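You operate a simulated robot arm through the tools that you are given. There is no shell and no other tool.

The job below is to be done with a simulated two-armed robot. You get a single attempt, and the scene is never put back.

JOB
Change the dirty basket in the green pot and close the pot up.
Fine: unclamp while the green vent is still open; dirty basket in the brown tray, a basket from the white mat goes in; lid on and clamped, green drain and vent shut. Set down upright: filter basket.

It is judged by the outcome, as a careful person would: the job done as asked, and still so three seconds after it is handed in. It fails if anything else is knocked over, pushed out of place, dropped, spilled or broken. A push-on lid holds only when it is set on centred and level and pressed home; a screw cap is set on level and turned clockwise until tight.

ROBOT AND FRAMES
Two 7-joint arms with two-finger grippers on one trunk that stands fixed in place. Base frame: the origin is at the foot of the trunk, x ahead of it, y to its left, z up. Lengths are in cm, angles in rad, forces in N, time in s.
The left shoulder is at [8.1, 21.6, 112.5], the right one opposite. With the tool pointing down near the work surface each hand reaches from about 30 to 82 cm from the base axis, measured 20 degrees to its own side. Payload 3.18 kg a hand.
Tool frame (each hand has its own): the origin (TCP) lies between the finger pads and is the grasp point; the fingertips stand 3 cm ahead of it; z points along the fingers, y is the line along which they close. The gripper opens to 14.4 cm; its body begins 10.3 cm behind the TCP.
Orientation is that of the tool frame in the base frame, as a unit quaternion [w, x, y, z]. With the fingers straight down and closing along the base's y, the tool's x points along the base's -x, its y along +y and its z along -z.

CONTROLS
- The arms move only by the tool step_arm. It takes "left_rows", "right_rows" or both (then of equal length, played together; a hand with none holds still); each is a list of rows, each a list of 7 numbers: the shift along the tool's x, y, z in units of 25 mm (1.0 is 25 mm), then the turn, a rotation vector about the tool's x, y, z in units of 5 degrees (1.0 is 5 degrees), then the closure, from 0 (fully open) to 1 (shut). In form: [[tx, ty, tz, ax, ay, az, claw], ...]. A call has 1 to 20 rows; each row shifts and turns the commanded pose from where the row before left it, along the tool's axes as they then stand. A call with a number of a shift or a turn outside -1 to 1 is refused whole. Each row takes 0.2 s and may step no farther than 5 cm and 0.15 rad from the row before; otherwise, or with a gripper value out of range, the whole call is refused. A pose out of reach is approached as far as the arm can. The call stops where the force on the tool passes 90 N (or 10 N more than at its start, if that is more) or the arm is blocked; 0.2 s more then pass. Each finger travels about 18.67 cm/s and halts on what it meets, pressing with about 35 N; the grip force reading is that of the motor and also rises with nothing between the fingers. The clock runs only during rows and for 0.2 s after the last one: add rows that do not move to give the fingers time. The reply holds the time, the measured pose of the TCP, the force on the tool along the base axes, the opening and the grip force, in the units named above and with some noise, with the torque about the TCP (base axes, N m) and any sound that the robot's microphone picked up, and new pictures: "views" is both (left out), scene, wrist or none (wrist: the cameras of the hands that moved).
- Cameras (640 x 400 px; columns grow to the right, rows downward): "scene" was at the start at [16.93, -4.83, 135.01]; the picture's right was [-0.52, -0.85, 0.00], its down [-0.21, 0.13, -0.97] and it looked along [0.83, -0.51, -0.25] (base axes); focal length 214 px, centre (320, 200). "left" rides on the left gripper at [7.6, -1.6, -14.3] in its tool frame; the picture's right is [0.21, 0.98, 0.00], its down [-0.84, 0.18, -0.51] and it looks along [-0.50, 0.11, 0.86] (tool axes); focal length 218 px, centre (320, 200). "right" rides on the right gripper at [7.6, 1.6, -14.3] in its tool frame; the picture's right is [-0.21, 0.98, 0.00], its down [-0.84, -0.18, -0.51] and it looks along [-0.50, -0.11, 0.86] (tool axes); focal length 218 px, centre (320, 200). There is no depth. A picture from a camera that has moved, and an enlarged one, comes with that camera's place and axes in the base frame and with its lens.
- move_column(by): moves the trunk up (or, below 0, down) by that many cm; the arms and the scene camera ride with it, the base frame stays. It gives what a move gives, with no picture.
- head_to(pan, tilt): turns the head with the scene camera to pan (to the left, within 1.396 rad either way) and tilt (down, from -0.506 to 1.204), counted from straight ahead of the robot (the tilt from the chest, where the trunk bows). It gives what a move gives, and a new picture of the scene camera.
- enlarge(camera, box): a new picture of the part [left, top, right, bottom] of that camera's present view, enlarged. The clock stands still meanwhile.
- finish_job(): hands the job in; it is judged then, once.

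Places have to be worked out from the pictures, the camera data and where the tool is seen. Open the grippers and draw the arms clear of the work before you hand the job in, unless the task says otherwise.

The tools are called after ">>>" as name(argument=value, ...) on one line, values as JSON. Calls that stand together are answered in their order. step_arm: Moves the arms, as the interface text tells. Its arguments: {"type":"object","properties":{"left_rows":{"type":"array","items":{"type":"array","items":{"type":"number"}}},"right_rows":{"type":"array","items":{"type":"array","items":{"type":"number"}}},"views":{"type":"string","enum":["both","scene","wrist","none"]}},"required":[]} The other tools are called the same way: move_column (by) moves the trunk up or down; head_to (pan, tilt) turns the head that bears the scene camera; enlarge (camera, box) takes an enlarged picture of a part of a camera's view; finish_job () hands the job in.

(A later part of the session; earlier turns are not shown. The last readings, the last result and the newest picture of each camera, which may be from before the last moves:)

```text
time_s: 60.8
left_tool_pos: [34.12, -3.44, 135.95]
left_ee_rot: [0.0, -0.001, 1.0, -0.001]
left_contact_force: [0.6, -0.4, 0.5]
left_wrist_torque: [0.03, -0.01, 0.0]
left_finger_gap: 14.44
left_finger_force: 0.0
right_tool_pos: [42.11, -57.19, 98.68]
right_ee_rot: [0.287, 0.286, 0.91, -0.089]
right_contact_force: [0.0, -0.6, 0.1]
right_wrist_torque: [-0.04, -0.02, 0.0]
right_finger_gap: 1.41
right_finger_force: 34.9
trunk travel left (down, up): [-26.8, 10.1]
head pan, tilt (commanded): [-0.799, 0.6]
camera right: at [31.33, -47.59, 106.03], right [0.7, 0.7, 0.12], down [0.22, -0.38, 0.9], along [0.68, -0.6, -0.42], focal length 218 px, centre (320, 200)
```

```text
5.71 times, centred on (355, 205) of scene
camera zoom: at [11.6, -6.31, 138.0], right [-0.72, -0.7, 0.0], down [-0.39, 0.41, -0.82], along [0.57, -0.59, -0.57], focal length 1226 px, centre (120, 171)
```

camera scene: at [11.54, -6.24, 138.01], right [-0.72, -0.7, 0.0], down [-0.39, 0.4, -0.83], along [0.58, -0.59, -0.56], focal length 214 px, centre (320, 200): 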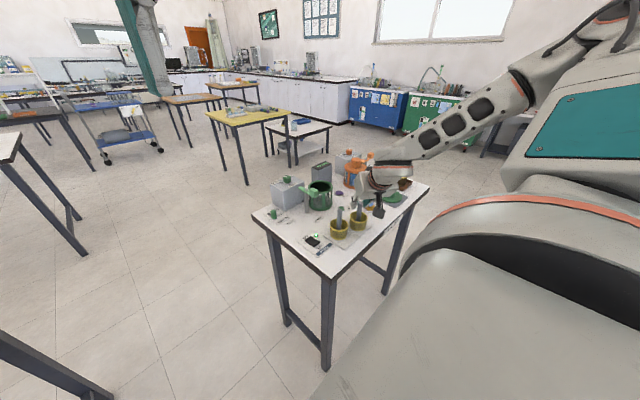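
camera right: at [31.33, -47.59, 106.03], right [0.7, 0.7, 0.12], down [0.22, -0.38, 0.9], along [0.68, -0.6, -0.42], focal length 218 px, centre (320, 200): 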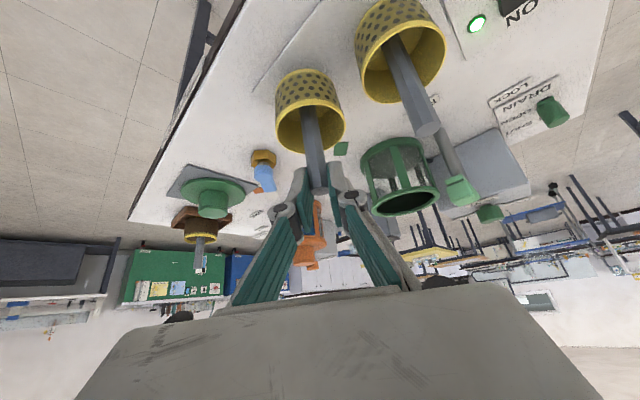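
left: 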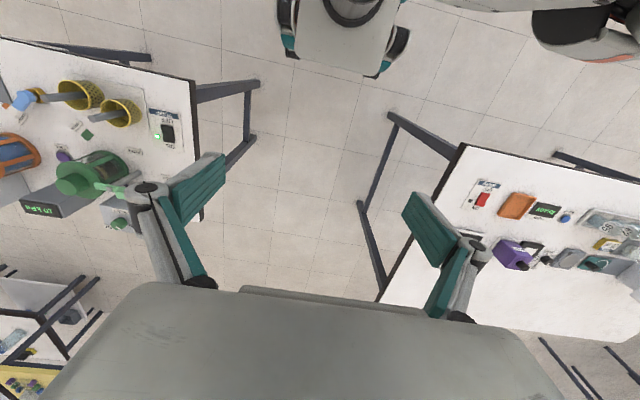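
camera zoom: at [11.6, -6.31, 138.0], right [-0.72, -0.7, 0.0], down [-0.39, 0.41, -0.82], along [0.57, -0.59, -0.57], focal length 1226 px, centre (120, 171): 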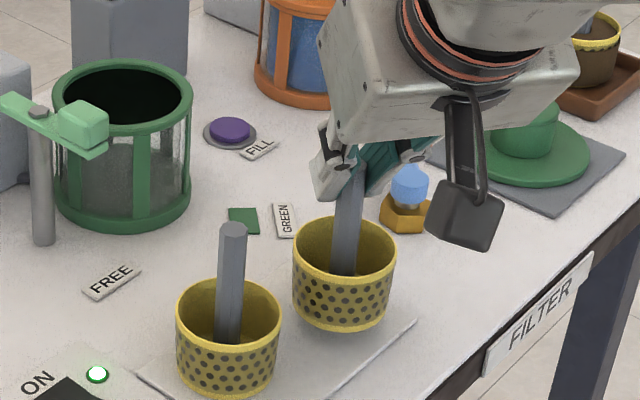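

The clean basket is held upright. I raise it well above the pot rim and move over the pot.

>>> step_arm(right_rows=[[-0.393, 0, -0.563, 0, 0, 0, 1], [-0.393, 0, -0.563, 0, 0, 0, 1], [-0.393, 0, -0.563, 0, 0, 0, 1], [-0.393, 0, -0.563, 0, 0, 0, 1], [-0.393, 0, -0.563, 0, 0, 0, 1], [-0.393, 0, -0.563, 0, 0, 0, 1], [-0.654, 0.519, 0.456, 0, 0, 0, 1], [-0.654, 0.519, 0.456, 0, 0, 0, 1], [-0.654, 0.519, 0.456, 0, 0, 0, 1], [-0.654, 0.519, 0.456, 0, 0, 0, 1], [-0.654, 0.519, 0.456, 0, 0, 0, 1], [-0.654, 0.519, 0.456, 0, 0, 0, 1], [-0.654, 0.519, 0.456, 0, 0, 0, 1], [-0.654, 0.519, 0.456, 0, 0, 0, 1], [0, 0, 0, 0, 0, 0, 1]], views="both")

>>> enlarge(camera="right", box=[220, 20, 420, 200])

>>> enlarge(camera="scene", box=[280, 140, 360, 210])

```text
time_s: 64.0
left_tool_pos: [34.07, -3.46, 136.06]
left_ee_rot: [0.0, -0.001, 1.0, -0.002]
left_contact_force: [-0.3, 0.2, 1.2]
left_wrist_torque: [-0.02, -0.03, -0.01]
left_finger_gap: 14.43
left_finger_force: 0.0
right_tool_pos: [60.88, -57.8, 109.34]
right_ee_rot: [0.287, 0.286, 0.91, -0.089]
right_contact_force: [-0.8, -0.7, -0.4]
right_wrist_torque: [0.01, 0.0, -0.01]
right_finger_gap: 1.4
right_finger_force: 35.3
trunk travel left (down, up): [-26.8, 10.1]
head pan, tilt (commanded): [-0.799, 0.6]
camera scene: at [11.51, -6.28, 138.02], right [-0.72, -0.7, 0.0], down [-0.39, 0.41, -0.83], along [0.58, -0.59, -0.56], focal length 214 px, centre (320, 200)
camera right: at [50.1, -48.16, 116.71], right [0.7, 0.7, 0.12], down [0.22, -0.38, 0.9], along [0.68, -0.6, -0.42], focal length 218 px, centre (320, 200)
```

scene: 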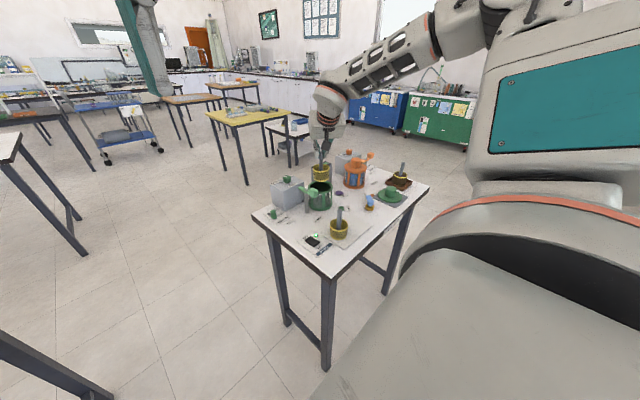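
right: 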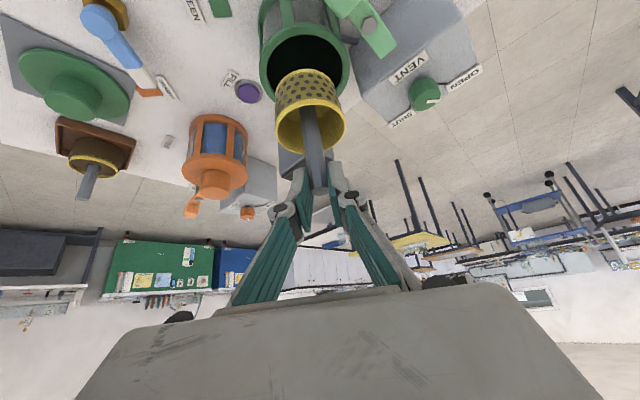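

```text
2.22 times, centred on (320, 110) of right
camera zoom: at [50.1, -48.16, 116.71], right [0.7, 0.7, 0.12], down [0.22, -0.38, 0.9], along [0.68, -0.6, -0.42], focal length 485 px, centre (320, 400)
```

zoom: 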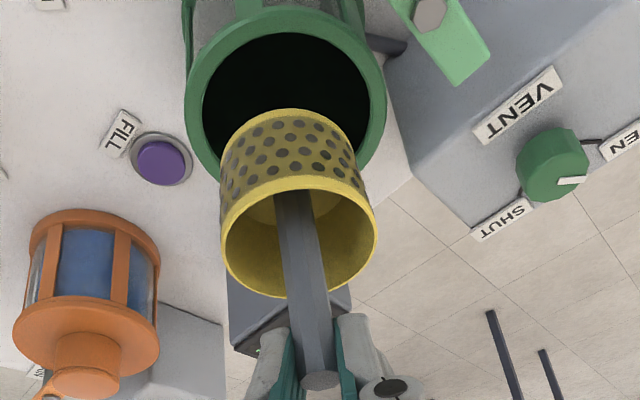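

```text
5.71 times, centred on (320, 175) of scene
camera zoom: at [11.51, -6.28, 138.02], right [-0.72, -0.7, 0.0], down [-0.39, 0.41, -0.83], along [0.58, -0.59, -0.56], focal length 1226 px, centre (320, 343)
```

zoom: 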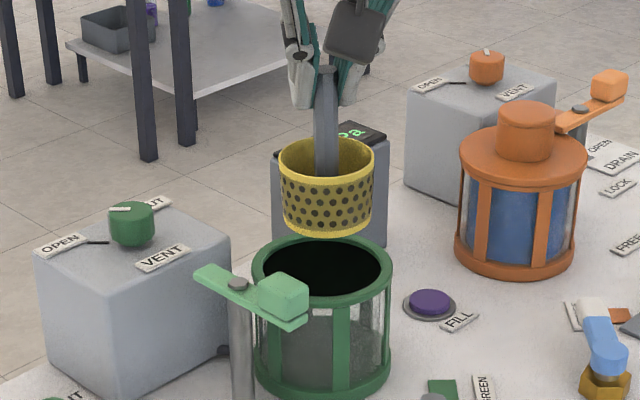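

The clean basket hangs upright above the pot but about 0.3 cm to the image-right of the pot axis. I correct that and lower until its bottom is just above the rim for a final alignment check.

>>> step_arm(right_rows=[[0.287, 0.065, 0.434, 0, 0, 0, 1], [0.287, 0.065, 0.434, 0, 0, 0, 1], [0, 0, 0, 0, 0, 0, 1]], views="both")

>>> enlarge(camera="right", box=[220, 20, 420, 180])

>>> enlarge(camera="scene", box=[290, 155, 350, 205])

```text
time_s: 64.8
left_tool_pos: [34.03, -3.38, 135.93]
left_ee_rot: [0.0, -0.001, 1.0, -0.001]
left_contact_force: [0.3, -0.5, 0.0]
left_wrist_torque: [0.02, -0.01, 0.02]
left_finger_gap: 14.42
left_finger_force: 0.0
right_tool_pos: [61.35, -57.67, 106.66]
right_ee_rot: [0.287, 0.286, 0.91, -0.09]
right_contact_force: [-0.5, 0.0, -0.8]
right_wrist_torque: [0.02, 0.01, 0.01]
right_finger_gap: 1.37
right_finger_force: 34.8
trunk travel left (down, up): [-26.8, 10.1]
head pan, tilt (commanded): [-0.799, 0.6]
camera scene: at [11.55, -6.28, 138.01], right [-0.72, -0.7, 0.0], down [-0.39, 0.41, -0.83], along [0.58, -0.59, -0.56], focal length 214 px, centre (320, 200)
camera right: at [50.39, -47.96, 113.98], right [0.7, 0.7, 0.12], down [0.22, -0.38, 0.9], along [0.68, -0.6, -0.42], focal length 218 px, centre (320, 200)
```

scene: 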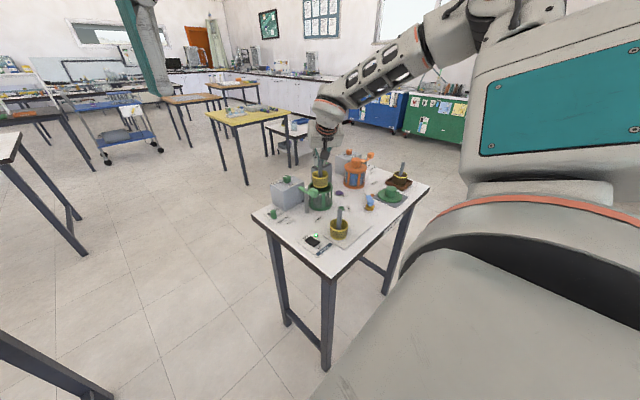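
right: 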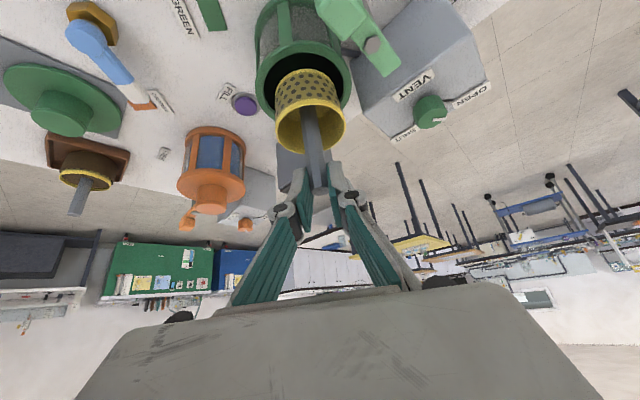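

```text
2.50 times, centred on (320, 100) of right
camera zoom: at [50.39, -47.96, 113.98], right [0.7, 0.7, 0.12], down [0.22, -0.38, 0.9], along [0.68, -0.6, -0.42], focal length 546 px, centre (320, 450)
```

zoom: 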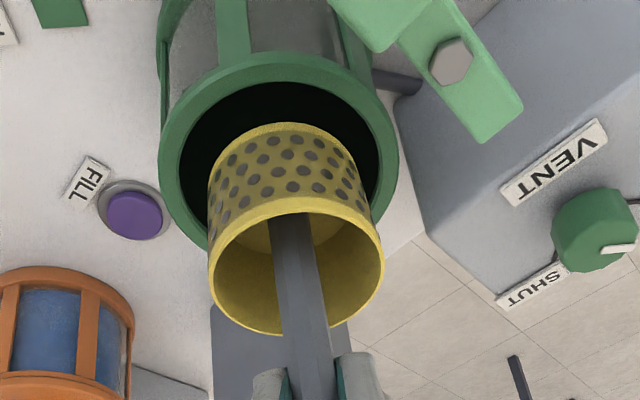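

```text
8.00 times, centred on (320, 180) of scene
camera zoom: at [11.55, -6.28, 138.01], right [-0.72, -0.7, 0.0], down [-0.39, 0.41, -0.83], along [0.58, -0.59, -0.56], focal length 1716 px, centre (320, 360)
```

zoom: 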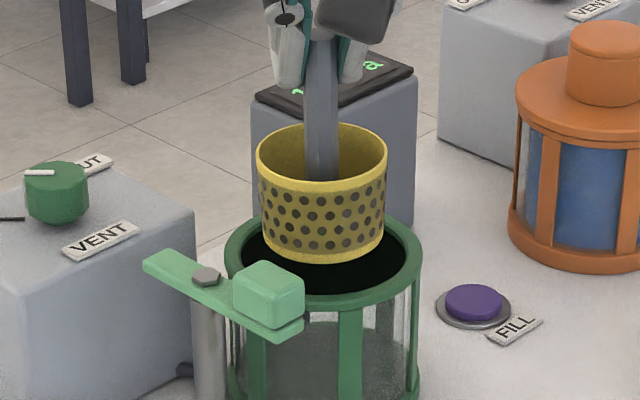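

Both views show the basket aligned with the pot opening within about 0.2 cm (clearance ±0.9 cm). I lower it slowly into the pot, checking forces.

>>> step_arm(right_rows=[[0.172, 0, 0.246, 0, 0, 0, 1], [0.172, 0, 0.246, 0, 0, 0, 1], [0.172, 0, 0.246, 0, 0, 0, 1], [0.172, 0, 0.246, 0, 0, 0, 1], [0, 0, 0, 0, 0, 0, 1]], views="wrist")

>>> enlarge(camera="right", box=[220, 20, 420, 180])

>>> enlarge(camera="scene", box=[290, 155, 350, 205])

```text
time_s: 66.0
left_tool_pos: [34.11, -3.31, 135.92]
left_ee_rot: [0.0, -0.001, 1.0, -0.001]
left_contact_force: [0.1, -0.3, -0.5]
left_wrist_torque: [0.02, -0.06, -0.02]
left_finger_gap: 14.41
left_finger_force: 0.1
right_tool_pos: [61.4, -57.49, 103.64]
right_ee_rot: [0.287, 0.287, 0.91, -0.09]
right_contact_force: [-0.1, -0.1, 0.1]
right_wrist_torque: [-0.01, 0.0, -0.01]
right_finger_gap: 1.41
right_finger_force: 34.9
trunk travel left (down, up): [-26.8, 10.1]
head pan, tilt (commanded): [-0.799, 0.6]
camera right: at [50.53, -47.97, 110.98], right [0.7, 0.7, 0.12], down [0.22, -0.38, 0.9], along [0.68, -0.6, -0.42], focal length 218 px, centre (320, 200)
```

right: 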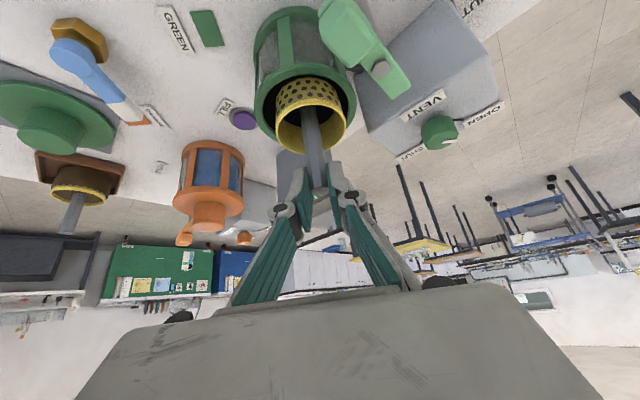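

```text
2.50 times, centred on (320, 100) of right
camera zoom: at [50.53, -47.97, 110.98], right [0.7, 0.7, 0.12], down [0.22, -0.38, 0.9], along [0.68, -0.6, -0.42], focal length 546 px, centre (320, 450)
```

zoom: 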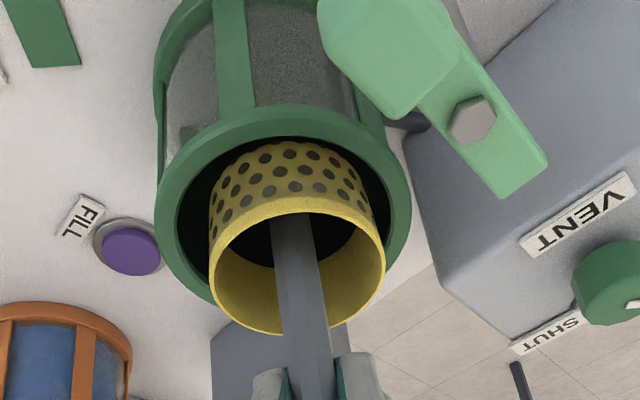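

```text
8.00 times, centred on (320, 180) of scene
camera zoom: at [11.55, -6.28, 138.01], right [-0.72, -0.7, 0.0], down [-0.39, 0.41, -0.83], along [0.58, -0.59, -0.56], focal length 1716 px, centre (320, 360)
```

zoom: 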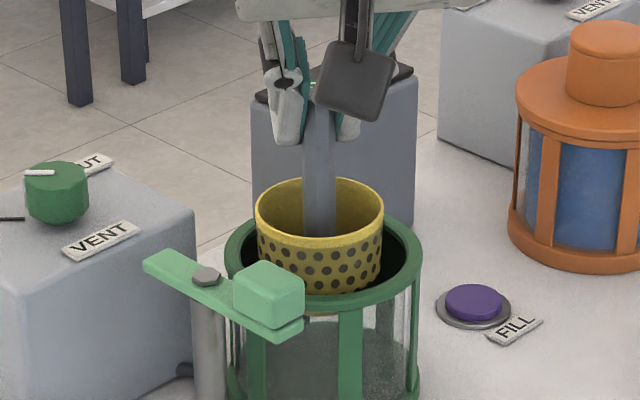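

The basket is entering the opening without contact. I apply a 0.15 cm correction and continue lowering.

>>> step_arm(right_rows=[[0.182, -0.067, 0.239, 0, 0, 0, 1], [0.172, 0, 0.246, 0, 0, 0, 1], [0.172, 0, 0.246, 0, 0, 0, 1], [0.172, 0, 0.246, 0, 0, 0, 1], [0.172, 0, 0.246, 0, 0, 0, 1], [0, 0, 0, 0, 0, 0, 1]], views="wrist")

>>> enlarge(camera="right", box=[220, 40, 420, 200])

>>> enlarge(camera="scene", box=[290, 155, 350, 205])

```text
time_s: 67.4
left_tool_pos: [34.11, -3.37, 135.89]
left_ee_rot: [0.0, -0.001, 1.0, -0.001]
left_contact_force: [-0.2, -0.2, 0.3]
left_wrist_torque: [-0.01, -0.01, -0.02]
left_finger_gap: 14.41
left_finger_force: 0.0
right_tool_pos: [61.22, -57.63, 99.8]
right_ee_rot: [0.287, 0.287, 0.909, -0.09]
right_contact_force: [0.7, 0.8, -1.0]
right_wrist_torque: [0.0, -0.01, -0.01]
right_finger_gap: 1.39
right_finger_force: 34.7
trunk travel left (down, up): [-26.8, 10.1]
head pan, tilt (commanded): [-0.799, 0.6]
camera right: at [50.44, -47.97, 107.16], right [0.7, 0.7, 0.12], down [0.22, -0.38, 0.9], along [0.68, -0.6, -0.42], focal length 218 px, centre (320, 200)
```

right: 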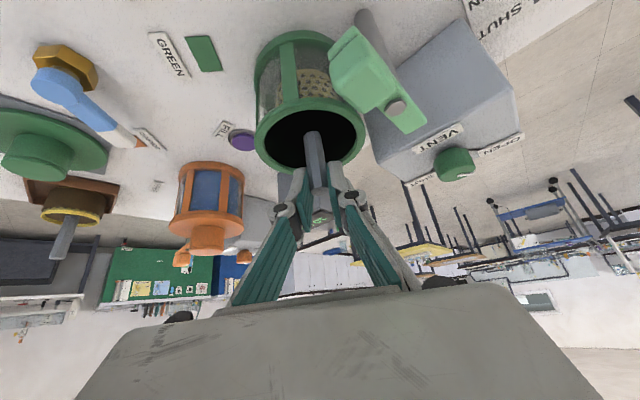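

```text
2.50 times, centred on (320, 120) of right
camera zoom: at [50.44, -47.97, 107.16], right [0.7, 0.7, 0.12], down [0.22, -0.38, 0.9], along [0.68, -0.6, -0.42], focal length 546 px, centre (320, 400)
```

zoom: 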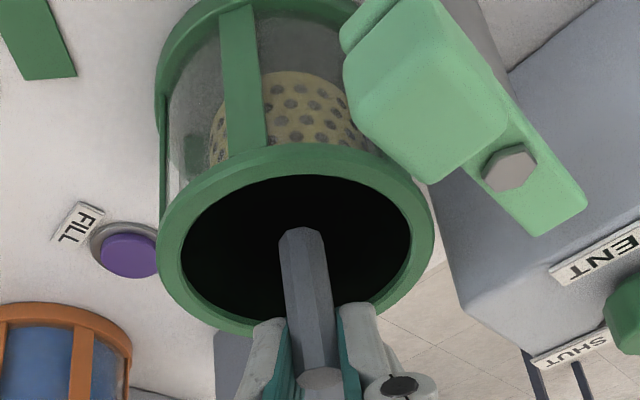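

```text
8.00 times, centred on (320, 180) of scene
camera zoom: at [11.56, -6.27, 138.01], right [-0.72, -0.7, 0.0], down [-0.39, 0.41, -0.83], along [0.58, -0.59, -0.56], focal length 1716 px, centre (320, 360)
```

zoom: 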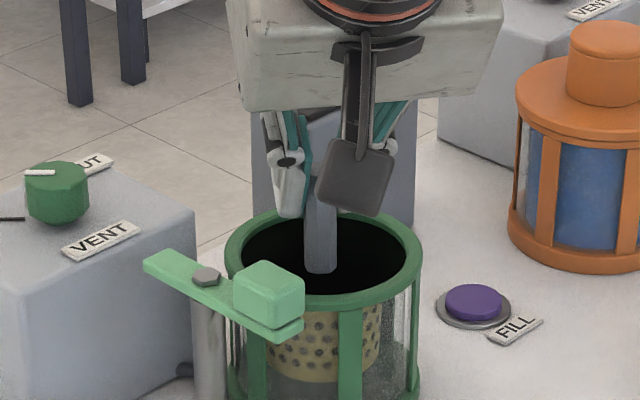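

The basket is inside, visible through the glass, with no contact. I continue in small steps to the floor.

>>> step_arm(right_rows=[[0.0687, 0, 0.0984, 0, 0, 0, 1], [0.0687, 0, 0.0984, 0, 0, 0, 1], [0.0687, 0, 0.0984, 0, 0, 0, 1], [0.0687, 0, 0.0984, 0, 0, 0, 1], [0, 0, 0, 0, 0, 0, 1]], views="none")

```text
time_s: 68.6
left_tool_pos: [34.11, -3.34, 135.93]
left_ee_rot: [0.0, -0.001, 1.0, -0.001]
left_contact_force: [0.4, -0.1, -0.1]
left_wrist_torque: [0.01, 0.0, 0.0]
left_finger_gap: 14.38
left_finger_force: 0.1
right_tool_pos: [61.27, -57.79, 98.57]
right_ee_rot: [0.286, 0.287, 0.91, -0.09]
right_contact_force: [-0.2, -0.2, -0.8]
right_wrist_torque: [0.02, -0.01, 0.03]
right_finger_gap: 1.39
right_finger_force: 34.9
trunk travel left (down, up): [-26.8, 10.1]
head pan, tilt (commanded): [-0.799, 0.6]
```

No contact yet at TCP z 98.6. I continue with 0.2 cm steps.

>>> step_arm(right_rows=[[0.0458, 0, 0.0656, 0, 0, 0, 1], [0.0458, 0, 0.0656, 0, 0, 0, 1], [0, 0, 0, 0, 0, 0, 1]], views="none")

```text
time_s: 69.4
left_tool_pos: [33.98, -3.32, 135.98]
left_ee_rot: [0.0, 0.0, 1.0, -0.001]
left_contact_force: [0.5, -0.7, -0.3]
left_wrist_torque: [-0.05, 0.0, 0.03]
left_finger_gap: 14.39
left_finger_force: 0.1
right_tool_pos: [61.37, -57.79, 98.19]
right_ee_rot: [0.287, 0.287, 0.909, -0.09]
right_contact_force: [0.4, 0.1, 0.4]
right_wrist_torque: [-0.03, 0.03, 0.01]
right_finger_gap: 1.4
right_finger_force: 34.4
trunk travel left (down, up): [-26.8, 10.1]
head pan, tilt (commanded): [-0.799, 0.6]
```

>>> step_arm(right_rows=[[0.0458, 0, 0.0656, 0, 0, 0, 1], [0, 0, 0, 0, 0, 0, 1]], views="wrist")

>>> enlarge(camera="scene", box=[290, 160, 350, 215])

>>> enlarge(camera="right", box=[220, 40, 420, 200])

```text
time_s: 70.0
left_tool_pos: [34.11, -3.45, 135.81]
left_ee_rot: [0.001, -0.002, 1.0, -0.001]
left_contact_force: [0.5, -1.1, 0.8]
left_wrist_torque: [0.04, 0.01, 0.0]
left_finger_gap: 14.39
left_finger_force: 0.0
right_tool_pos: [61.3, -57.79, 98.05]
right_ee_rot: [0.286, 0.287, 0.91, -0.09]
right_contact_force: [-0.6, -0.3, -1.1]
right_wrist_torque: [0.03, 0.01, -0.01]
right_finger_gap: 1.39
right_finger_force: 35.2
trunk travel left (down, up): [-26.8, 10.1]
head pan, tilt (commanded): [-0.799, 0.6]
camera right: at [50.47, -48.1, 105.39], right [0.7, 0.7, 0.12], down [0.22, -0.38, 0.9], along [0.68, -0.6, -0.42], focal length 218 px, centre (320, 200)
```

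right: 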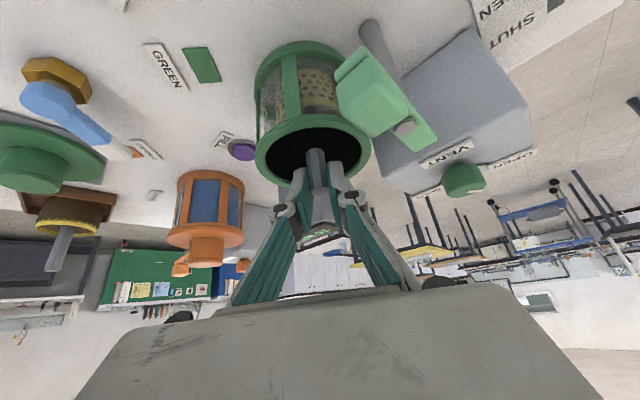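

```text
7.27 times, centred on (320, 188) of scene
camera zoom: at [11.57, -6.28, 138.01], right [-0.72, -0.7, 0.0], down [-0.39, 0.41, -0.83], along [0.58, -0.59, -0.56], focal length 1560 px, centre (320, 291)
```

zoom: 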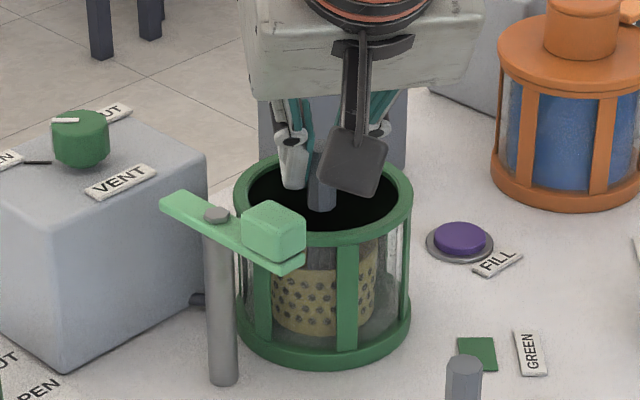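

```text
2.50 times, centred on (320, 120) of right
camera zoom: at [50.47, -48.1, 105.39], right [0.7, 0.7, 0.12], down [0.22, -0.38, 0.9], along [0.68, -0.6, -0.42], focal length 546 px, centre (320, 400)
```

zoom: 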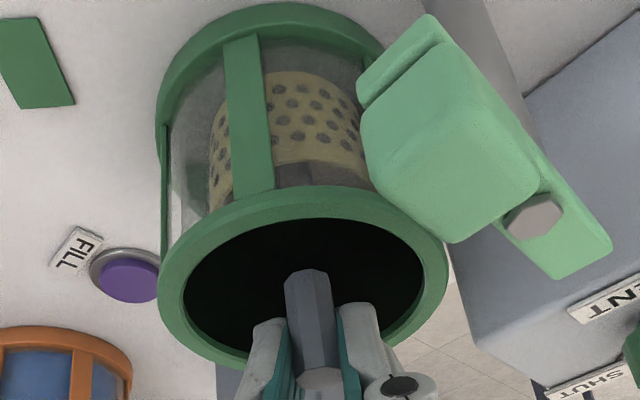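

Still no floor contact; the basket appears a few millimetres above the pot floor. I keep stepping down.

>>> step_arm(right_rows=[[0.0458, 0, 0.0656, 0, 0, 0, 1], [0, 0, 0, 0, 0, 0, 1]], views="none")

>>> step_arm(right_rows=[[0.0458, 0, 0.0656, 0, 0, 0, 1], [0, 0, 0, 0, 0, 0, 1]], views="none")

```text
time_s: 70.6
left_tool_pos: [34.12, -3.33, 135.97]
left_ee_rot: [0.0, -0.001, 1.0, -0.001]
left_contact_force: [0.5, 0.5, -0.2]
left_wrist_torque: [0.02, 0.0, -0.04]
left_finger_gap: 14.41
left_finger_force: 0.1
right_tool_pos: [61.25, -57.75, 97.91]
right_ee_rot: [0.287, 0.287, 0.909, -0.09]
right_contact_force: [0.4, -0.4, 1.1]
right_wrist_torque: [0.01, 0.03, -0.02]
right_finger_gap: 1.4
right_finger_force: 35.5
trunk travel left (down, up): [-26.8, 10.1]
head pan, tilt (commanded): [-0.799, 0.6]
```

```text
time_s: 71.2
left_tool_pos: [34.0, -3.39, 136.01]
left_ee_rot: [0.0, 0.0, 1.0, 0.0]
left_contact_force: [-0.2, -0.5, -0.2]
left_wrist_torque: [0.0, -0.02, 0.01]
left_finger_gap: 14.38
left_finger_force: 0.0
right_tool_pos: [61.28, -57.64, 97.96]
right_ee_rot: [0.289, 0.286, 0.909, -0.091]
right_contact_force: [-0.3, -0.9, 9.9]
right_wrist_torque: [0.11, 0.14, 0.05]
right_finger_gap: 1.38
right_finger_force: 35.0
trunk travel left (down, up): [-26.8, 10.1]
head pan, tilt (commanded): [-0.799, 0.6]
```

9.9 N upward: the clean basket rests on the pot floor. I open slightly and rise straight up.

>>> step_arm(right_rows=[[0, 0, 0, 0, 0, 0, 0.88], [0, 0, 0, 0, 0, 0, 0.83], [0, 0, 0, 0, 0, 0, 0.81], [-0.115, 0, -0.164, 0, 0, 0, 0.81], [-0.229, 0, -0.328, 0, 0, 0, 0.81], [-0.344, 0, -0.492, 0, 0, 0, 0.81], [-0.344, 0, -0.492, 0, 0, 0, 0.81], [-0.458, 0, -0.656, 0, 0, 0, 0.81], [-0.458, 0, -0.656, 0, 0, 0, 0.81]], views="both")

>>> enlarge(camera="scene", box=[290, 160, 350, 215])

>>> enlarge(camera="right", box=[220, 20, 420, 180])

```text
time_s: 73.2
left_tool_pos: [34.06, -3.4, 135.92]
left_ee_rot: [0.0, -0.001, 1.0, -0.001]
left_contact_force: [-0.9, 0.4, -0.4]
left_wrist_torque: [0.01, -0.01, -0.01]
left_finger_gap: 14.39
left_finger_force: 0.1
right_tool_pos: [61.49, -57.8, 106.13]
right_ee_rot: [0.287, 0.286, 0.91, -0.089]
right_contact_force: [0.8, 0.5, 1.0]
right_wrist_torque: [-0.01, 0.0, 0.0]
right_finger_gap: 2.71
right_finger_force: 0.1
trunk travel left (down, up): [-26.8, 10.1]
head pan, tilt (commanded): [-0.799, 0.6]
camera scene: at [11.56, -6.27, 138.01], right [-0.72, -0.7, 0.0], down [-0.39, 0.41, -0.83], along [0.58, -0.59, -0.56], focal length 214 px, centre (320, 200)
camera right: at [50.57, -48.11, 113.51], right [0.7, 0.7, 0.12], down [0.22, -0.38, 0.9], along [0.68, -0.6, -0.42], focal length 218 px, centre (320, 200)
```

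scene: 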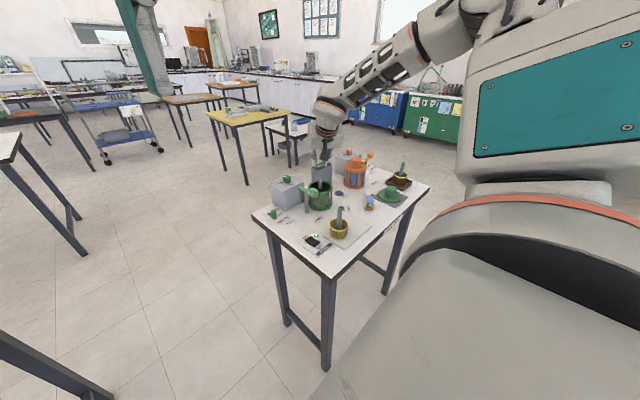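
right: 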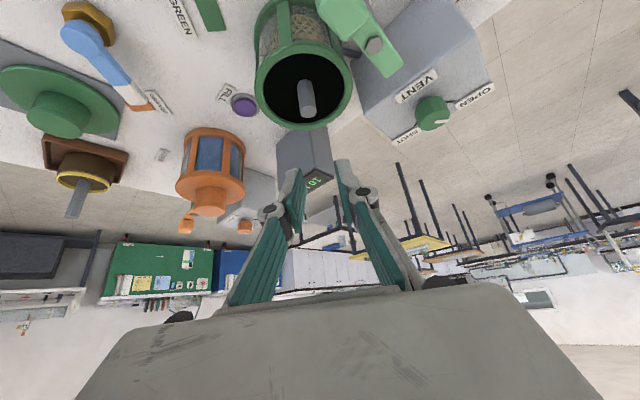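

```text
7.27 times, centred on (320, 188) of scene
camera zoom: at [11.56, -6.27, 138.01], right [-0.72, -0.7, 0.0], down [-0.39, 0.41, -0.83], along [0.58, -0.59, -0.56], focal length 1560 px, centre (320, 291)
```

zoom: 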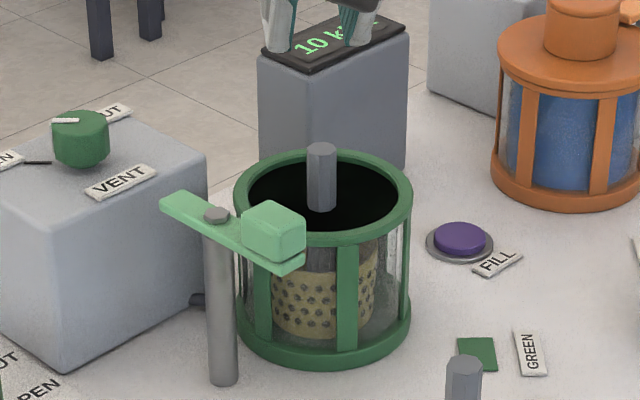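

```text
2.50 times, centred on (320, 100) of right
camera zoom: at [50.57, -48.11, 113.51], right [0.7, 0.7, 0.12], down [0.22, -0.38, 0.9], along [0.68, -0.6, -0.42], focal length 546 px, centre (320, 450)
```

zoom: 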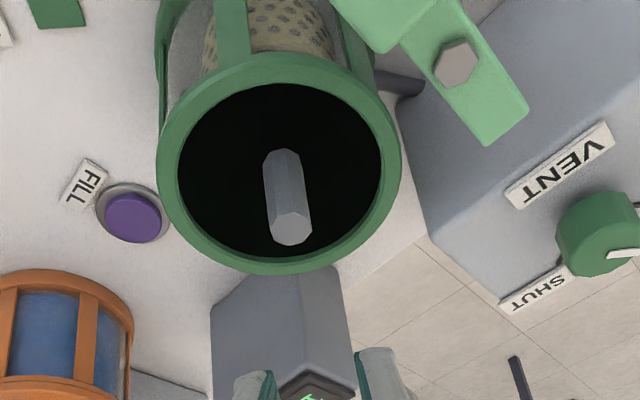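

The clean basket stands in the pot. Now I go back to the lid on the grey mat: rotate to the earlier yaw, open to 6.5 cm and move above it.

>>> step_arm(right_rows=[[0, 0, 0, 0.572, 0, 0.82, 0.7], [0, 0, 0, 0.572, 0, 0.82, 0.6], [0, 0, 0, 0.572, 0, 0.82, 0.55], [0, 0, 0, 0.572, 0, 0.82, 0.55], [-0.166, -0.888, 0.265, 0, 0, 0, 0.55], [-0.166, -0.888, 0.265, 0, 0, 0, 0.55], [-0.166, -0.888, 0.265, 0, 0, 0, 0.55], [-0.166, -0.888, 0.265, 0, 0, 0, 0.55], [-0.166, -0.888, 0.265, 0, 0, 0, 0.55], [-0.166, -0.888, 0.265, 0, 0, 0, 0.55], [-0.166, -0.888, 0.265, 0, 0, 0, 0.55], [-0.166, -0.888, 0.265, 0, 0, 0, 0.55], [-0.166, -0.888, 0.265, 0, 0, 0, 0.55], [-0.166, -0.888, 0.265, 0, 0, 0, 0.55], [-0.166, -0.888, 0.265, 0, 0, 0, 0.55], [-0.166, -0.888, 0.265, 0, 0, 0, 0.55], [-0.166, -0.888, 0.265, 0, 0, 0, 0.55], [0, 0, 0, 0, 0, 0, 0.55]], views="both")

>>> enlarge(camera="right", box=[200, 0, 440, 190])

```text
time_s: 77.0
left_tool_pos: [34.14, -3.43, 135.84]
left_ee_rot: [0.0, -0.001, 1.0, -0.001]
left_contact_force: [-0.7, 0.2, -1.1]
left_wrist_torque: [-0.03, 0.03, -0.02]
left_finger_gap: 14.4
left_finger_force: 0.1
right_tool_pos: [43.05, -81.75, 102.3]
right_ee_rot: [0.266, 0.442, 0.846, -0.138]
right_contact_force: [0.3, -0.8, 1.1]
right_wrist_torque: [-0.02, -0.04, -0.04]
right_finger_gap: 6.46
right_finger_force: 0.1
trunk travel left (down, up): [-26.8, 10.1]
head pan, tilt (commanded): [-0.799, 0.6]
camera scene: at [11.6, -6.26, 138.0], right [-0.72, -0.7, 0.0], down [-0.39, 0.41, -0.83], along [0.57, -0.59, -0.56], focal length 214 px, centre (320, 200)
camera right: at [36.16, -68.89, 109.6], right [0.9, 0.42, 0.12], down [0.08, -0.43, 0.9], along [0.43, -0.8, -0.42], focal length 218 px, centre (320, 200)
```

scene: 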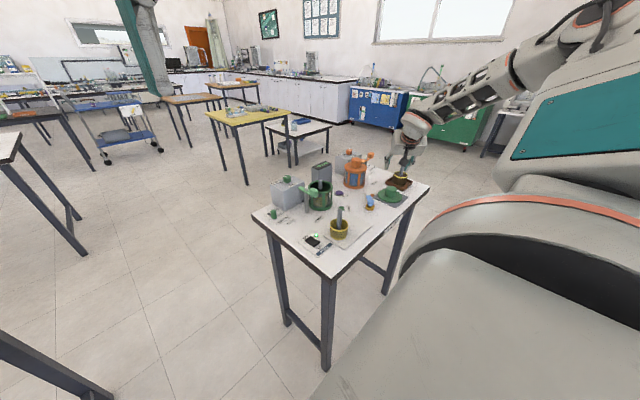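
right: 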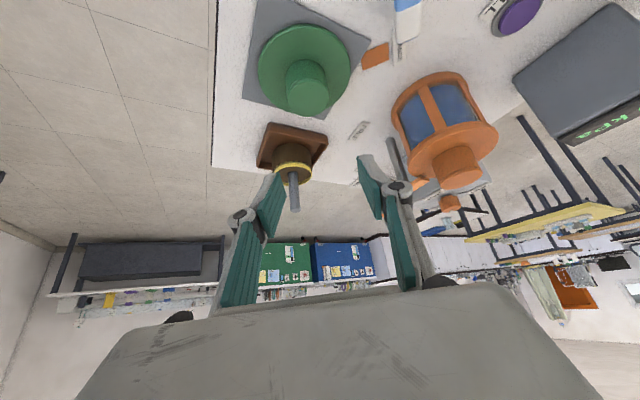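

```text
2.11 times, centred on (320, 95) of right
camera zoom: at [36.16, -68.89, 109.6], right [0.9, 0.42, 0.12], down [0.08, -0.43, 0.9], along [0.43, -0.8, -0.42], focal length 460 px, centre (320, 421)
```

zoom: 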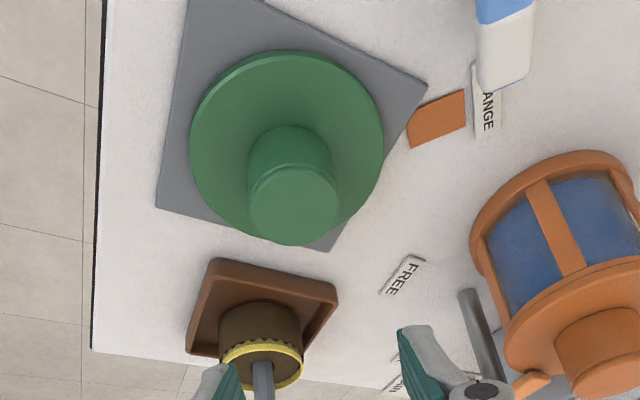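

The lid knob is at (43.9, -82.9), as expected. I descend around it to the earlier grasp height.

>>> step_arm(right_rows=[[0.4117, -0.002, 0.615, 0, 0, 0, 0.55], [0.4117, -0.002, 0.615, 0, 0, 0, 0.55], [0.4117, -0.002, 0.615, 0, 0, 0, 0.55], [0.4117, -0.002, 0.615, 0, 0, 0, 0.55], [0.4117, -0.002, 0.615, 0, 0, 0, 0.55], [0.2058, -0.002, 0.307, 0, 0, 0, 0.55], [0.2058, -0.002, 0.307, 0, 0, 0, 0.55], [0, 0, 0, 0, 0, 0, 0.55]], views="both")

>>> enlarge(camera="right", box=[200, 40, 440, 230])

>>> enlarge(camera="scene", box=[350, 155, 430, 215])

```text
time_s: 78.8
left_tool_pos: [34.12, -3.37, 135.9]
left_ee_rot: [0.0, -0.001, 1.0, 0.0]
left_contact_force: [-0.1, 0.2, -0.4]
left_wrist_torque: [0.01, 0.02, 0.05]
left_finger_gap: 14.38
left_finger_force: 0.1
right_tool_pos: [43.04, -82.11, 91.1]
right_ee_rot: [0.267, 0.441, 0.846, -0.138]
right_contact_force: [0.9, 0.6, -0.6]
right_wrist_torque: [-0.03, 0.02, -0.01]
right_finger_gap: 6.45
right_finger_force: 0.1
trunk travel left (down, up): [-26.8, 10.1]
head pan, tilt (commanded): [-0.799, 0.6]
camera scene: at [11.56, -6.25, 138.01], right [-0.72, -0.7, 0.0], down [-0.39, 0.4, -0.83], along [0.58, -0.59, -0.56], focal length 214 px, centre (320, 200)
camera right: at [36.2, -69.36, 98.44], right [0.9, 0.42, 0.12], down [0.08, -0.43, 0.9], along [0.43, -0.8, -0.42], focal length 218 px, centre (320, 200)
```

scene: 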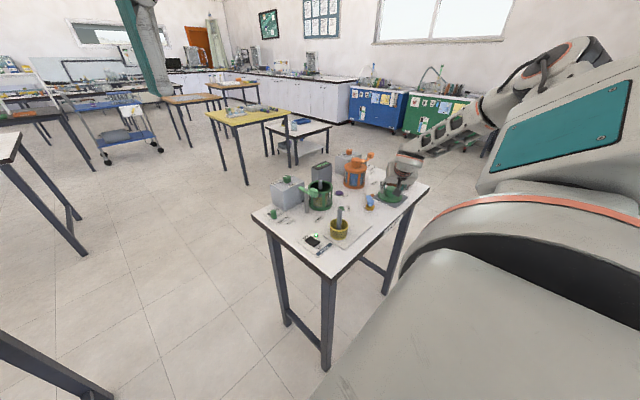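
right: 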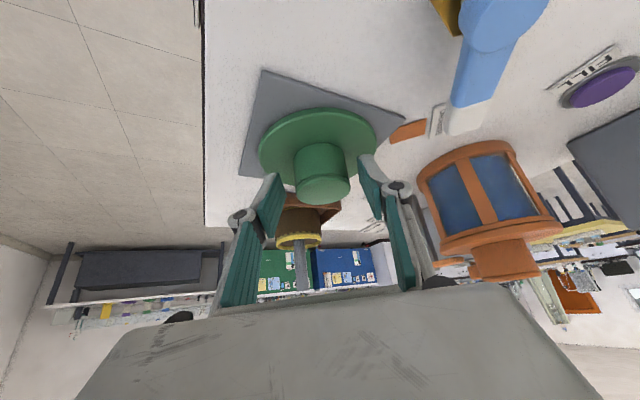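

```text
2.11 times, centred on (320, 135) of right
camera zoom: at [36.2, -69.36, 98.44], right [0.9, 0.42, 0.12], down [0.08, -0.43, 0.9], along [0.43, -0.8, -0.42], focal length 460 px, centre (320, 337)
```

zoom: 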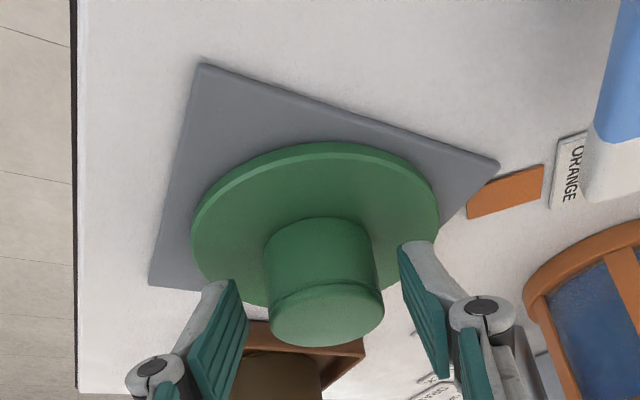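

```text
6.67 times, centred on (390, 185) of scene
camera zoom: at [11.56, -6.25, 138.01], right [-0.72, -0.7, 0.0], down [-0.39, 0.4, -0.83], along [0.58, -0.59, -0.56], focal length 1430 px, centre (-147, 300)
```

zoom: 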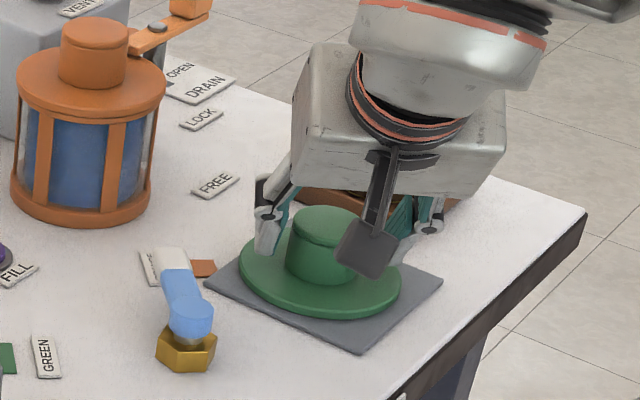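

The knob's place relative to the hand matches the first grasp almost exactly. I close on it.

>>> step_arm(right_rows=[[0, 0.05, 0, 0, 0, 0, 0.58], [0, 0, 0, 0, 0, 0, 0.63], [0, 0, 0, 0, 0, 0, 0.7], [0, 0, 0, 0, 0, 0, 1], [0, 0, 0, 0, 0, 0, 1], [0, 0, 0, 0, 0, 0, 1]], views="wrist")

>>> enlarge(camera="right", box=[200, 40, 440, 230])

```text
time_s: 80.2
left_tool_pos: [34.17, -3.35, 136.03]
left_ee_rot: [0.0, -0.002, 1.0, -0.002]
left_contact_force: [0.2, -0.6, 0.1]
left_wrist_torque: [-0.03, 0.04, 0.03]
left_finger_gap: 14.41
left_finger_force: 0.1
right_tool_pos: [43.2, -81.99, 91.06]
right_ee_rot: [0.267, 0.441, 0.846, -0.139]
right_contact_force: [-0.2, -0.3, 0.8]
right_wrist_torque: [-0.05, 0.03, 0.0]
right_finger_gap: 4.89
right_finger_force: 35.2
trunk travel left (down, up): [-26.8, 10.1]
head pan, tilt (commanded): [-0.799, 0.6]
camera right: at [36.27, -69.27, 98.47], right [0.9, 0.42, 0.12], down [0.08, -0.43, 0.9], along [0.43, -0.8, -0.42], focal length 218 px, centre (320, 200)
```

right: 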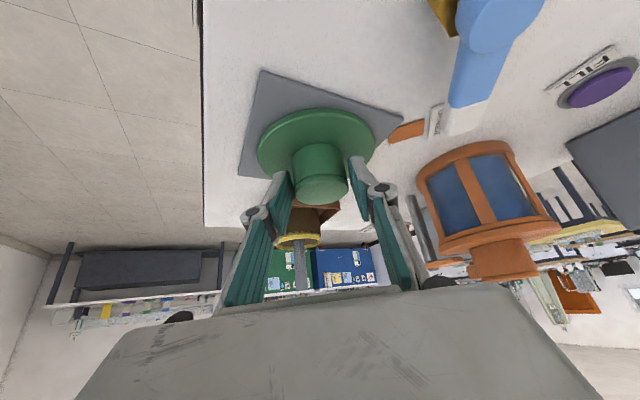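

```text
2.11 times, centred on (320, 135) of right
camera zoom: at [36.27, -69.27, 98.47], right [0.9, 0.42, 0.12], down [0.08, -0.43, 0.9], along [0.43, -0.8, -0.42], focal length 460 px, centre (320, 337)
```

zoom: 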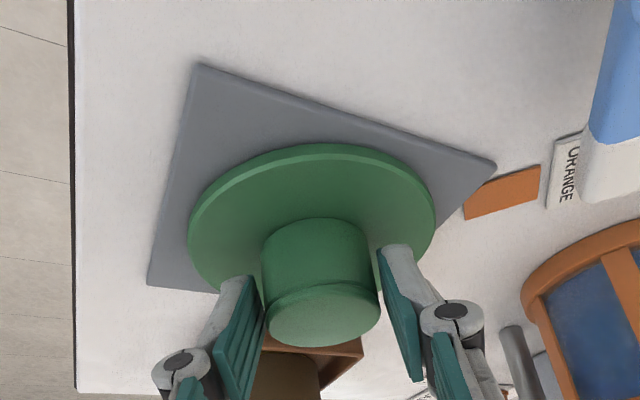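

Grasp relation is the same as before (4.89 cm, same image position). I lift the lid straight up.

>>> step_arm(right_rows=[[-0.229, 0, -0.328, 0, 0, 0, 1], [-0.435, 0, -0.623, 0, 0, 0, 1], [-0.435, 0, -0.623, 0, 0, 0, 1], [-0.435, 0, -0.623, 0, 0, 0, 1], [-0.435, 0, -0.623, 0, 0, 0, 1], [-0.435, 0, -0.623, 0, 0, 0, 1], [-0.435, 0, -0.623, 0, 0, 0, 1], [-0.435, 0, -0.623, 0, 0, 0, 1], [-0.229, 0, -0.328, 0, 0, 0, 1]], views="both")

>>> step_arm(right_rows=[[0.248, 0.87, -0.171, 0, 0, 0, 1], [0.248, 0.87, -0.171, 0, 0, 0, 1], [0.248, 0.87, -0.171, 0, 0, 0, 1], [0.248, 0.87, -0.171, 0, 0, 0, 1], [0.248, 0.87, -0.171, 0, 0, 0, 1], [0.248, 0.87, -0.171, 0, 0, 0, 1], [0.248, 0.87, -0.171, 0, 0, 0, 1], [0.248, 0.87, -0.171, 0, 0, 0, 1], [0.248, 0.87, -0.171, 0, 0, 0, 1], [0.248, 0.87, -0.171, 0, 0, 0, 1], [0.248, 0.87, -0.171, 0, 0, 0, 1], [0.248, 0.87, -0.171, 0, 0, 0, 1], [0.248, 0.87, -0.171, 0, 0, 0, 1], [0, 0, 0, -0.572, 0, -0.82, 1], [0, 0, 0, -0.572, 0, -0.82, 1], [0, 0, 0, -0.572, 0, -0.82, 1], [0, 0, 0, -0.572, 0, -0.82, 1], [0, 0, 0, -0.572, 0, -0.82, 1], [0, 0, 0, 0, 0, 0, 1]], views="both")

>>> enlarge(camera="scene", box=[280, 140, 360, 210])

>>> enlarge(camera="right", box=[200, 20, 440, 210])

```text
time_s: 82.2
left_tool_pos: [34.17, -3.31, 135.94]
left_ee_rot: [0.0, -0.001, 1.0, -0.001]
left_contact_force: [-0.4, 0.2, 0.6]
left_wrist_torque: [0.02, 0.01, 0.05]
left_finger_gap: 14.41
left_finger_force: 0.1
right_tool_pos: [43.21, -82.11, 106.27]
right_ee_rot: [0.267, 0.441, 0.846, -0.139]
right_contact_force: [0.0, -0.3, -2.3]
right_wrist_torque: [-0.01, -0.01, -0.02]
right_finger_gap: 4.9
right_finger_force: 34.5
trunk travel left (down, up): [-26.8, 10.1]
head pan, tilt (commanded): [-0.799, 0.6]
camera scene: at [11.57, -6.28, 138.0], right [-0.72, -0.7, 0.0], down [-0.39, 0.41, -0.83], along [0.58, -0.59, -0.56], focal length 214 px, centre (320, 200)
camera right: at [36.33, -69.39, 113.68], right [0.9, 0.42, 0.12], down [0.08, -0.43, 0.9], along [0.43, -0.8, -0.42], focal length 218 px, centre (320, 200)
```

scene: 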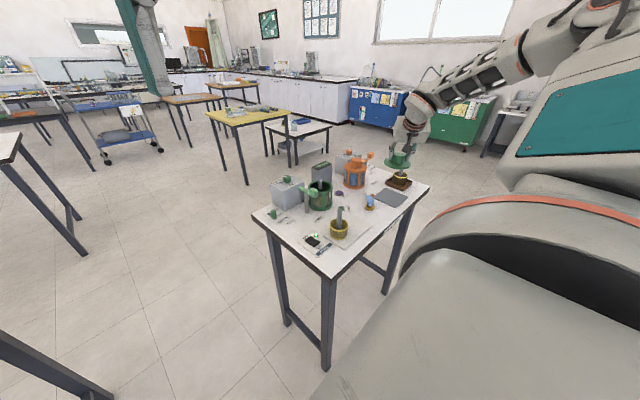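
right: 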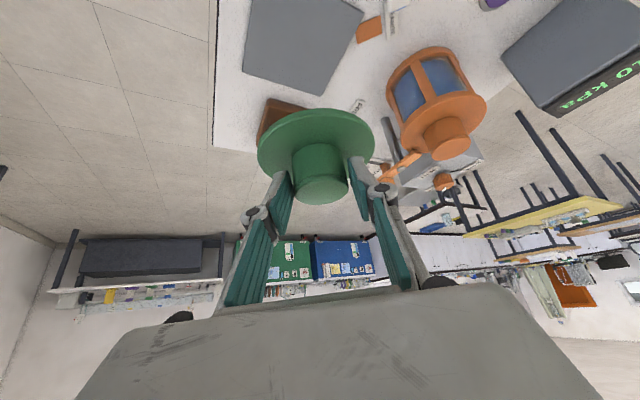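

```text
time_s: 86.2
left_tool_pos: [34.08, -3.32, 135.95]
left_ee_rot: [0.0, -0.001, 1.0, -0.001]
left_contact_force: [0.0, -0.3, 1.2]
left_wrist_torque: [0.03, 0.0, 0.01]
left_finger_gap: 14.41
left_finger_force: 0.0
right_tool_pos: [60.74, -57.82, 106.38]
right_ee_rot: [0.29, 0.247, 0.921, -0.077]
right_contact_force: [-0.1, 0.2, -0.4]
right_wrist_torque: [0.02, 0.0, -0.04]
right_finger_gap: 4.91
right_finger_force: 35.1
trunk travel left (down, up): [-26.8, 10.1]
head pan, tilt (commanded): [-0.799, 0.6]
camera scene: at [11.59, -6.25, 138.0], right [-0.72, -0.7, 0.0], down [-0.39, 0.4, -0.83], along [0.57, -0.59, -0.56], focal length 214 px, centre (320, 200)
camera right: at [49.13, -49.15, 113.73], right [0.64, 0.76, 0.12], down [0.26, -0.36, 0.9], along [0.73, -0.54, -0.42], focal length 218 px, centre (320, 200)
```

scene: 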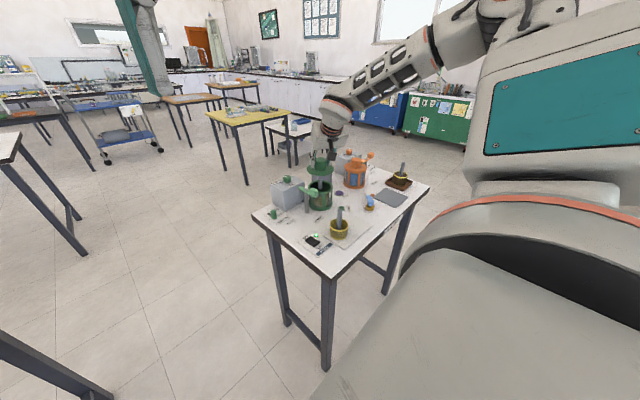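
right: 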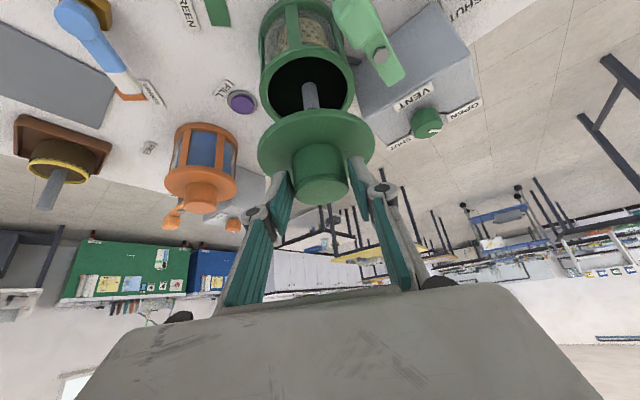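

```text
5.71 times, centred on (320, 175) of scene
camera zoom: at [11.59, -6.25, 138.0], right [-0.72, -0.7, 0.0], down [-0.39, 0.4, -0.83], along [0.57, -0.59, -0.56], focal length 1226 px, centre (320, 343)
```

zoom: 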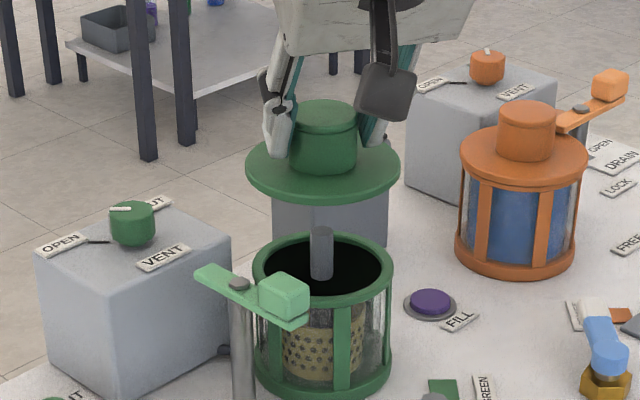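

```text
2.11 times, centred on (320, 115) of right
camera zoom: at [49.13, -49.15, 113.73], right [0.64, 0.76, 0.12], down [0.26, -0.36, 0.9], along [0.73, -0.54, -0.42], focal length 460 px, centre (320, 379)
```

zoom: 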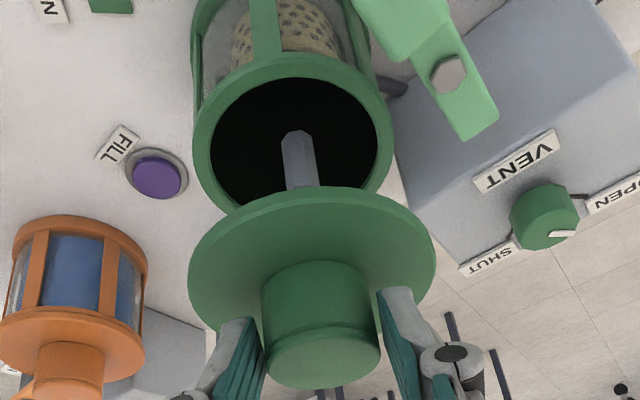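

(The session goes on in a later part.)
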